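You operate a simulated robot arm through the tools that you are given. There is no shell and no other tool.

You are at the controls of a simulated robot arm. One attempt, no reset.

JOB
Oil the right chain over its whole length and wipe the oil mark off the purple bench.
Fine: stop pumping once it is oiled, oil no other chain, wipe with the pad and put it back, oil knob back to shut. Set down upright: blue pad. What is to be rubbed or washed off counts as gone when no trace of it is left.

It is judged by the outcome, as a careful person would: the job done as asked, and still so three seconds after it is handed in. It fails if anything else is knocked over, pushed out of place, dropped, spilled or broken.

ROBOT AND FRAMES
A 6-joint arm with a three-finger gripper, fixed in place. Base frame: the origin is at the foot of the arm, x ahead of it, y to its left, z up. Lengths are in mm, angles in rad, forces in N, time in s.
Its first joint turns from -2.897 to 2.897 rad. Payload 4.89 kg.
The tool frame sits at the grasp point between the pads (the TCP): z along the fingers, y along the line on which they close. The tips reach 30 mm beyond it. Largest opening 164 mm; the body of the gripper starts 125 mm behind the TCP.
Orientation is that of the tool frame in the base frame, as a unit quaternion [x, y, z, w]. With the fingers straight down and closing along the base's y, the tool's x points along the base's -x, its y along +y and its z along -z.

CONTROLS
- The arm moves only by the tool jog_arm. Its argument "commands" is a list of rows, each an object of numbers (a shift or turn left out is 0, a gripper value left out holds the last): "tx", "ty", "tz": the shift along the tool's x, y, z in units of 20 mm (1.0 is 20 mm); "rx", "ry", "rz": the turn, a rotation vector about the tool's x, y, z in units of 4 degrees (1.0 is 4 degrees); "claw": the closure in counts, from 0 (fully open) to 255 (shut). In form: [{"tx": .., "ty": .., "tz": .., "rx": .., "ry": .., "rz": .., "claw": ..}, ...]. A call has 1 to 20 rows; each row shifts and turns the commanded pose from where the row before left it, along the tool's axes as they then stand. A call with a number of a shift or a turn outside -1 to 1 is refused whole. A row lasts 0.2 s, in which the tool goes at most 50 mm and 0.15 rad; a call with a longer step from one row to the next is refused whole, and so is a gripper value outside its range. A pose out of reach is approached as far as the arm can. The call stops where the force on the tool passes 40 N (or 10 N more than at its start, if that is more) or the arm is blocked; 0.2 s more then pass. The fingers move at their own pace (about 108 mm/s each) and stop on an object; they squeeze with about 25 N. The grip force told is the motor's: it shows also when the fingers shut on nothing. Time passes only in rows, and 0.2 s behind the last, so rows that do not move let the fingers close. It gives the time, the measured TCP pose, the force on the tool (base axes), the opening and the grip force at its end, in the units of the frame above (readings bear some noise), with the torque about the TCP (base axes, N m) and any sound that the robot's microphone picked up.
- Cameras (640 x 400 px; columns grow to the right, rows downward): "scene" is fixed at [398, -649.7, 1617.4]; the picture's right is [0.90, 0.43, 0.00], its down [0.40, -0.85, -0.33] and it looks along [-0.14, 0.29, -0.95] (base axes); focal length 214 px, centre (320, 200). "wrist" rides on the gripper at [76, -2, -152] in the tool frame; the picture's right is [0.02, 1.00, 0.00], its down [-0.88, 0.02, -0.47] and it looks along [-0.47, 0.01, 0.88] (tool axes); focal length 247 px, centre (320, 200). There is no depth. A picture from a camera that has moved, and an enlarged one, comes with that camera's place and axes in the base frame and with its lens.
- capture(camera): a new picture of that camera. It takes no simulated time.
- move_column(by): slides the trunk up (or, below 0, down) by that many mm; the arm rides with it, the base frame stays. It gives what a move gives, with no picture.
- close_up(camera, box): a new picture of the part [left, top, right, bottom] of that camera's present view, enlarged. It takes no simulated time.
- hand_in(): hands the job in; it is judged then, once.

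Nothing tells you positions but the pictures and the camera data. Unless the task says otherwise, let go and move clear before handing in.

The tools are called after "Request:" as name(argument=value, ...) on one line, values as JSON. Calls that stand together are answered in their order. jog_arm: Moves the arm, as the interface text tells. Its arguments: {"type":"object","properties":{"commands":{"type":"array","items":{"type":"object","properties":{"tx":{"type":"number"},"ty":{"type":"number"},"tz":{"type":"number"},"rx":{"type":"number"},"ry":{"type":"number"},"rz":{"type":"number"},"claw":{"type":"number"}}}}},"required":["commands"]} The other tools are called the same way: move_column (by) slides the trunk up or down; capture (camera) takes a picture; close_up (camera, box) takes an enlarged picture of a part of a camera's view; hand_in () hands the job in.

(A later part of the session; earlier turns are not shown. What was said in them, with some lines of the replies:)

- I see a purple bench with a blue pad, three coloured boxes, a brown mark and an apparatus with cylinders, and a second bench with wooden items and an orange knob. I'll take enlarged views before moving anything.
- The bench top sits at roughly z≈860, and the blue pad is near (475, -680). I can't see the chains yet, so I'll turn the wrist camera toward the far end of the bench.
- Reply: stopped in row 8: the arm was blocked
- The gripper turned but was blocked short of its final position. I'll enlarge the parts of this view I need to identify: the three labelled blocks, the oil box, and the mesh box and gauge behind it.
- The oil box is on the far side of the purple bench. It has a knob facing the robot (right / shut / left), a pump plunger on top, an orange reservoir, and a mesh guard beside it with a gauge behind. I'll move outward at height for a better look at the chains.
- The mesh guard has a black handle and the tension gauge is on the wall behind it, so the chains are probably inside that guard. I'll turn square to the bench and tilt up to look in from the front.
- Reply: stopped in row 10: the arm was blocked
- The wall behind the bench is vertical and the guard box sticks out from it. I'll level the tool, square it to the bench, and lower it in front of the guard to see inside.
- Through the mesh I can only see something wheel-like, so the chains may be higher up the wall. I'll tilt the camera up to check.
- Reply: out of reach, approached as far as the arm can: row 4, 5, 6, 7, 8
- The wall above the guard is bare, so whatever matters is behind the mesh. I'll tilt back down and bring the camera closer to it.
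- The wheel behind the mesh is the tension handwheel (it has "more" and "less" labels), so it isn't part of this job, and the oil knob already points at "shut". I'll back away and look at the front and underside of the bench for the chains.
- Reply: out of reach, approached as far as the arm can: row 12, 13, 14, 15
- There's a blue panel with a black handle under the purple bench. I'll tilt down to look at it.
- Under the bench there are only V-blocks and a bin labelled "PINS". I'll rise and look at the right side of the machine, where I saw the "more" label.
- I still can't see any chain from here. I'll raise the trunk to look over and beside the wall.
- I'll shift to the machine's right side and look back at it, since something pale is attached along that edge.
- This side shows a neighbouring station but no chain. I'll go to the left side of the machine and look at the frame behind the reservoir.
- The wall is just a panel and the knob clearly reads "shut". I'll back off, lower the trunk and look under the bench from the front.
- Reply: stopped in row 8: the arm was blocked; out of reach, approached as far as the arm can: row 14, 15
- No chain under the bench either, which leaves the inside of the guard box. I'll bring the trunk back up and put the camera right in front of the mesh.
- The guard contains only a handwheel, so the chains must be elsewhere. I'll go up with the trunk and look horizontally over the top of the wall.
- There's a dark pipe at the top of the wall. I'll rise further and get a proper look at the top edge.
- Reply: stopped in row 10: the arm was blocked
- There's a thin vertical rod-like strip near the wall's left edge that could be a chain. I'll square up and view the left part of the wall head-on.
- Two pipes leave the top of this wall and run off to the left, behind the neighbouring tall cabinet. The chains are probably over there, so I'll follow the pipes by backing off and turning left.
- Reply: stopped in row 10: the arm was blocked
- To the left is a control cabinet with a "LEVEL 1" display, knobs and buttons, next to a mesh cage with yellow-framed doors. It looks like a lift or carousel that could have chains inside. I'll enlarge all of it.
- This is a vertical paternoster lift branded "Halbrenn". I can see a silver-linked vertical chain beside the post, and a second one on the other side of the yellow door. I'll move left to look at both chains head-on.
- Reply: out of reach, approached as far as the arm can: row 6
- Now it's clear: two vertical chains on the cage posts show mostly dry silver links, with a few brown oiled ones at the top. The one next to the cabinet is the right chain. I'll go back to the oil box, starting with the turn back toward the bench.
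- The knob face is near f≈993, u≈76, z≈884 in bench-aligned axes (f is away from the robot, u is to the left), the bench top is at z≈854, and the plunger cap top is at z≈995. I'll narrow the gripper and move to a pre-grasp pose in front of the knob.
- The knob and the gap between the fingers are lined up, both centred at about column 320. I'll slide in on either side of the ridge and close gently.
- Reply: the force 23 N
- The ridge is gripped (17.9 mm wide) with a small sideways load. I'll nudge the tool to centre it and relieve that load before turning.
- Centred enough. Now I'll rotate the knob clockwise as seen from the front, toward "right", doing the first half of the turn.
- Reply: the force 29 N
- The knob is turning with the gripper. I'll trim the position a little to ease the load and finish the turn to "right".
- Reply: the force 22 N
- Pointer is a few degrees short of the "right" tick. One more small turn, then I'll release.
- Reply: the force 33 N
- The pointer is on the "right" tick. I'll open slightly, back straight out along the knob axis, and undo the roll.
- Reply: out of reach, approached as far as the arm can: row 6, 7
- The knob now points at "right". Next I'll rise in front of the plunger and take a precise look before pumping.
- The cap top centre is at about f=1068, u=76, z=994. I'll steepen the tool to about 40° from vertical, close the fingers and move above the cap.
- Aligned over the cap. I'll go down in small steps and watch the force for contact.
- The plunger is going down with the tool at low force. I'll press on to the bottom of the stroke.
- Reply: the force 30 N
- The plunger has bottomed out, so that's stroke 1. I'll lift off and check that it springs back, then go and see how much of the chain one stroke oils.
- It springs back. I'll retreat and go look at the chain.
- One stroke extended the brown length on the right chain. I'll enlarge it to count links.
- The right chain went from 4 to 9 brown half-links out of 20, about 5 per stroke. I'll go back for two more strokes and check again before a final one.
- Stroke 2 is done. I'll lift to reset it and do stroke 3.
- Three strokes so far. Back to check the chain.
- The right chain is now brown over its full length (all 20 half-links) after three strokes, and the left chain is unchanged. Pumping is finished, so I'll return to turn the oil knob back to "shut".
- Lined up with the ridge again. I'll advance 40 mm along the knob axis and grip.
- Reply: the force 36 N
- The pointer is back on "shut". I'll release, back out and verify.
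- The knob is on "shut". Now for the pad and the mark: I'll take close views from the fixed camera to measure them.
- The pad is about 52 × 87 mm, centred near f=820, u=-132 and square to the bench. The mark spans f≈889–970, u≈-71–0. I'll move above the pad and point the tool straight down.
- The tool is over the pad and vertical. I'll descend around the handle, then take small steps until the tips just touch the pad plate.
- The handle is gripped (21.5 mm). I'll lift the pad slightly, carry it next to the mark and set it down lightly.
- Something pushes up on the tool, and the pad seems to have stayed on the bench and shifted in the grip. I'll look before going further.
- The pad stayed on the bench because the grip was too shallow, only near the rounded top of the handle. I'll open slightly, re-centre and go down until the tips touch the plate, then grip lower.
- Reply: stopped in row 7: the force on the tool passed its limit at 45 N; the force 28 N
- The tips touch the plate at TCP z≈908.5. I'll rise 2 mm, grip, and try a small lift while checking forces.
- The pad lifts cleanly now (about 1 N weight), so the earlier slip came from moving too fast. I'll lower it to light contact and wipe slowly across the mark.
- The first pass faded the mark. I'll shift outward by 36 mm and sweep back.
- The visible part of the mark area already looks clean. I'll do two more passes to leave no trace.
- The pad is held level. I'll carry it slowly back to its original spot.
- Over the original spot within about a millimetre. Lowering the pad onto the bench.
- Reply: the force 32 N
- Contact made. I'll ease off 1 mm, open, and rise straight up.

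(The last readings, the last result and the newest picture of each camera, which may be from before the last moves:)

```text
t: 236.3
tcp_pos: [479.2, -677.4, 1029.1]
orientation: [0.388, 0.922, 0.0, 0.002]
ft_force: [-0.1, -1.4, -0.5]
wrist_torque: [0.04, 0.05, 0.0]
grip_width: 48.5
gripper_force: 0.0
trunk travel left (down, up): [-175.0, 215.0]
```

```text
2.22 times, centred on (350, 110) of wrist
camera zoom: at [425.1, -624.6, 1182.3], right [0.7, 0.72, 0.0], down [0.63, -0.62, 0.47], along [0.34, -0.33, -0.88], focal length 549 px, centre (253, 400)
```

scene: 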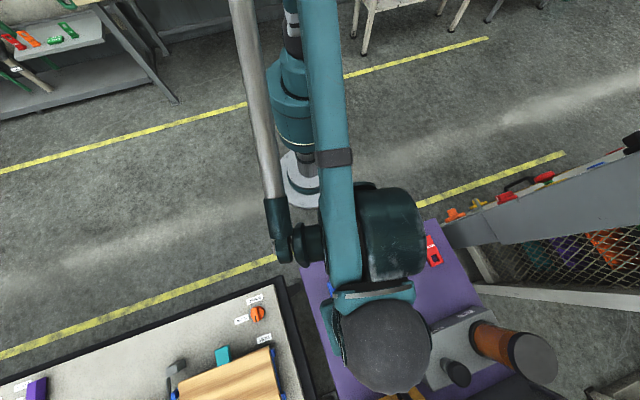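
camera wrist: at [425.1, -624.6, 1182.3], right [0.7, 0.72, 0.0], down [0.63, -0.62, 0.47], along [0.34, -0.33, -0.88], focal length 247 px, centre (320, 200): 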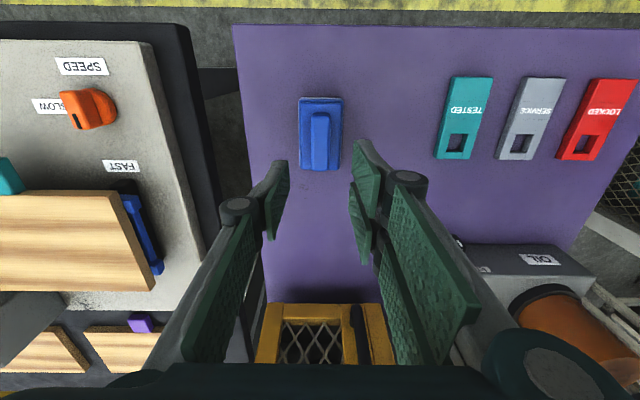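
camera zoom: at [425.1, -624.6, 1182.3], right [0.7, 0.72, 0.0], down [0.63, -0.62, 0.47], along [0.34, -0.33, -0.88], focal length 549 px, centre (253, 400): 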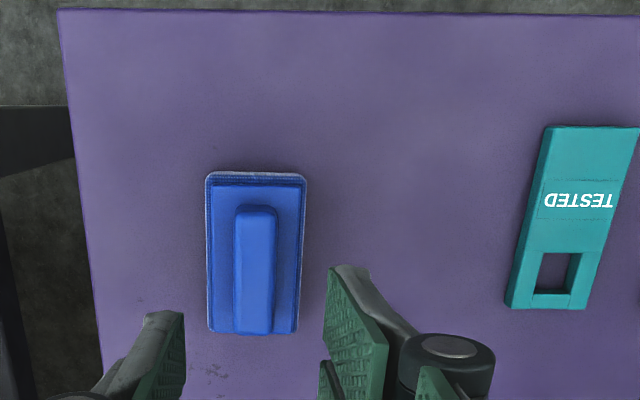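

The pad is back upright in its place. I'll pull the arm away from the bench so the fixed camera can show the whole surface.

Request:
jog_arm(commands=[{"tz": -0.9}, {"tz": -0.9}, {"tz": -0.9}, {"tx": 0.9}, {"tx": 0.9}, {"tx": 0.9}, {"tx": 0.9}, {"tx": 0.9}, {"tx": 0.9}, {"tx": 0.9}, {"tx": 0.9}, {"tx": 0.9}, {"tx": 0.9}, {"tx": 0.9}, {"tx": 0.9}, {"tx": 0.9}, {"tx": 0.9}])

Request:
capture(camera="scene")

Request:
close_up(camera="scene", box=[300, 230, 460, 370])

Request:
close_up(camera="scene", box=[345, 280, 425, 350])

Request:
close_up(camera="scene", box=[320, 270, 365, 315])

```text
t: 239.9
tcp_pos: [304.2, -498.8, 1083.5]
orientation: [0.386, 0.922, 0.001, 0.0]
ft_force: [-0.5, -1.1, 0.1]
wrist_torque: [0.15, 0.09, 0.0]
grip_width: 48.4
gripper_force: 0.1
trunk travel left (down, up): [-175.0, 215.0]
```

```text
taken
```

scene: 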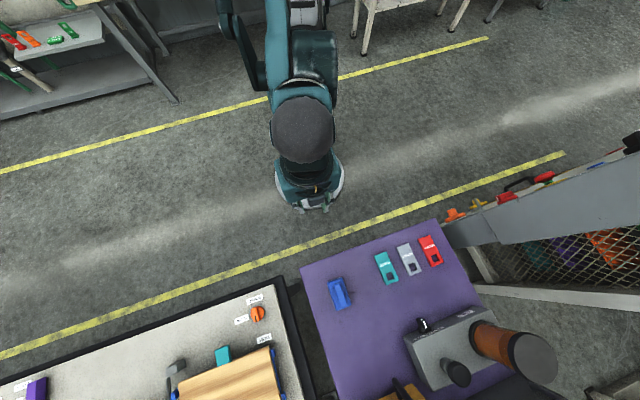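

```text
2.86 times, centred on (380, 300) of scene
camera zoom: at [398.0, -649.7, 1617.4], right [0.9, 0.43, 0.0], down [0.4, -0.85, -0.33], along [-0.14, 0.29, -0.95], focal length 613 px, centre (149, -86)
```

zoom: 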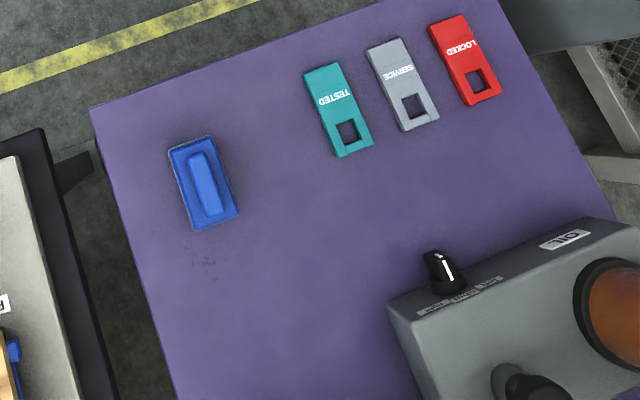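

```text
5.71 times, centred on (385, 315) of scene
camera zoom: at [398.0, -649.7, 1617.4], right [0.9, 0.43, 0.0], down [0.4, -0.85, -0.33], along [-0.14, 0.29, -0.95], focal length 1226 px, centre (-51, -457)
```

zoom: 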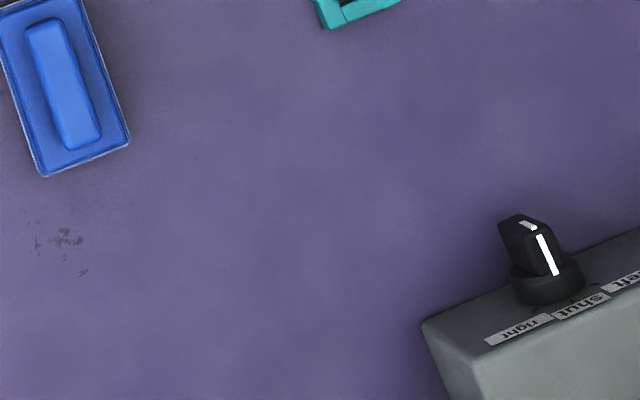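

```text
8.89 times, centred on (342, 292) of scene
camera zoom: at [398.0, -649.7, 1617.4], right [0.9, 0.43, 0.0], down [0.4, -0.85, -0.33], along [-0.14, 0.29, -0.95], focal length 1906 px, centre (120, -622)
```

zoom: 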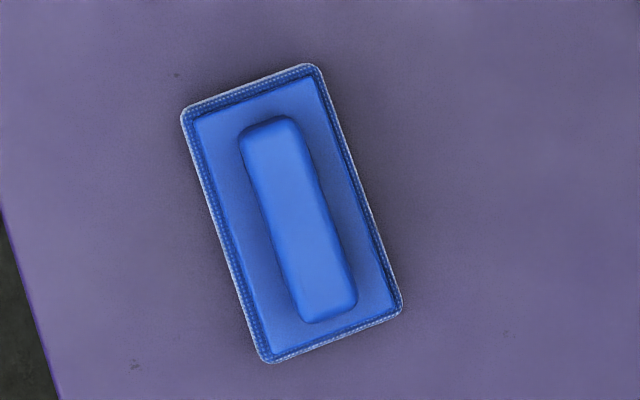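

The mark is gone with no trace visible. The pad sits upright within about a millimetre of where it started, the knob points at "shut" and the tags are where they were. The right chain was brown over its full length when I checked, the left chain was unchanged, and the arm is clear, so I'm handing in.

Request:
hand_in()

```text
The job is handed in.
```

I oiled the right chain over its whole length, wiped the oil mark off the purple bench, and handed the job in. I don't have the judge's result.

- **Chain:** it took three pump strokes. After the third, all 20 half-links I could see on the right chain were brown, and I stopped there. The left chain looked unchanged, with only its few top links oiled as before.
- **Oil knob:** it went to "right" for the pumping and is back on "shut".
- **Mark:** I wiped it with the blue pad in four passes, and close-ups afterwards showed no trace.
- **Pad:** it is upright and within about a millimetre of where it started. On the first lift it slipped in the gripper and was dragged about 80 mm along the bench toward the mark. I then regripped it lower and carried it back without trouble.

At the end the three tags on the bench looked undisturbed, and the gripper was open and clear of the bench.
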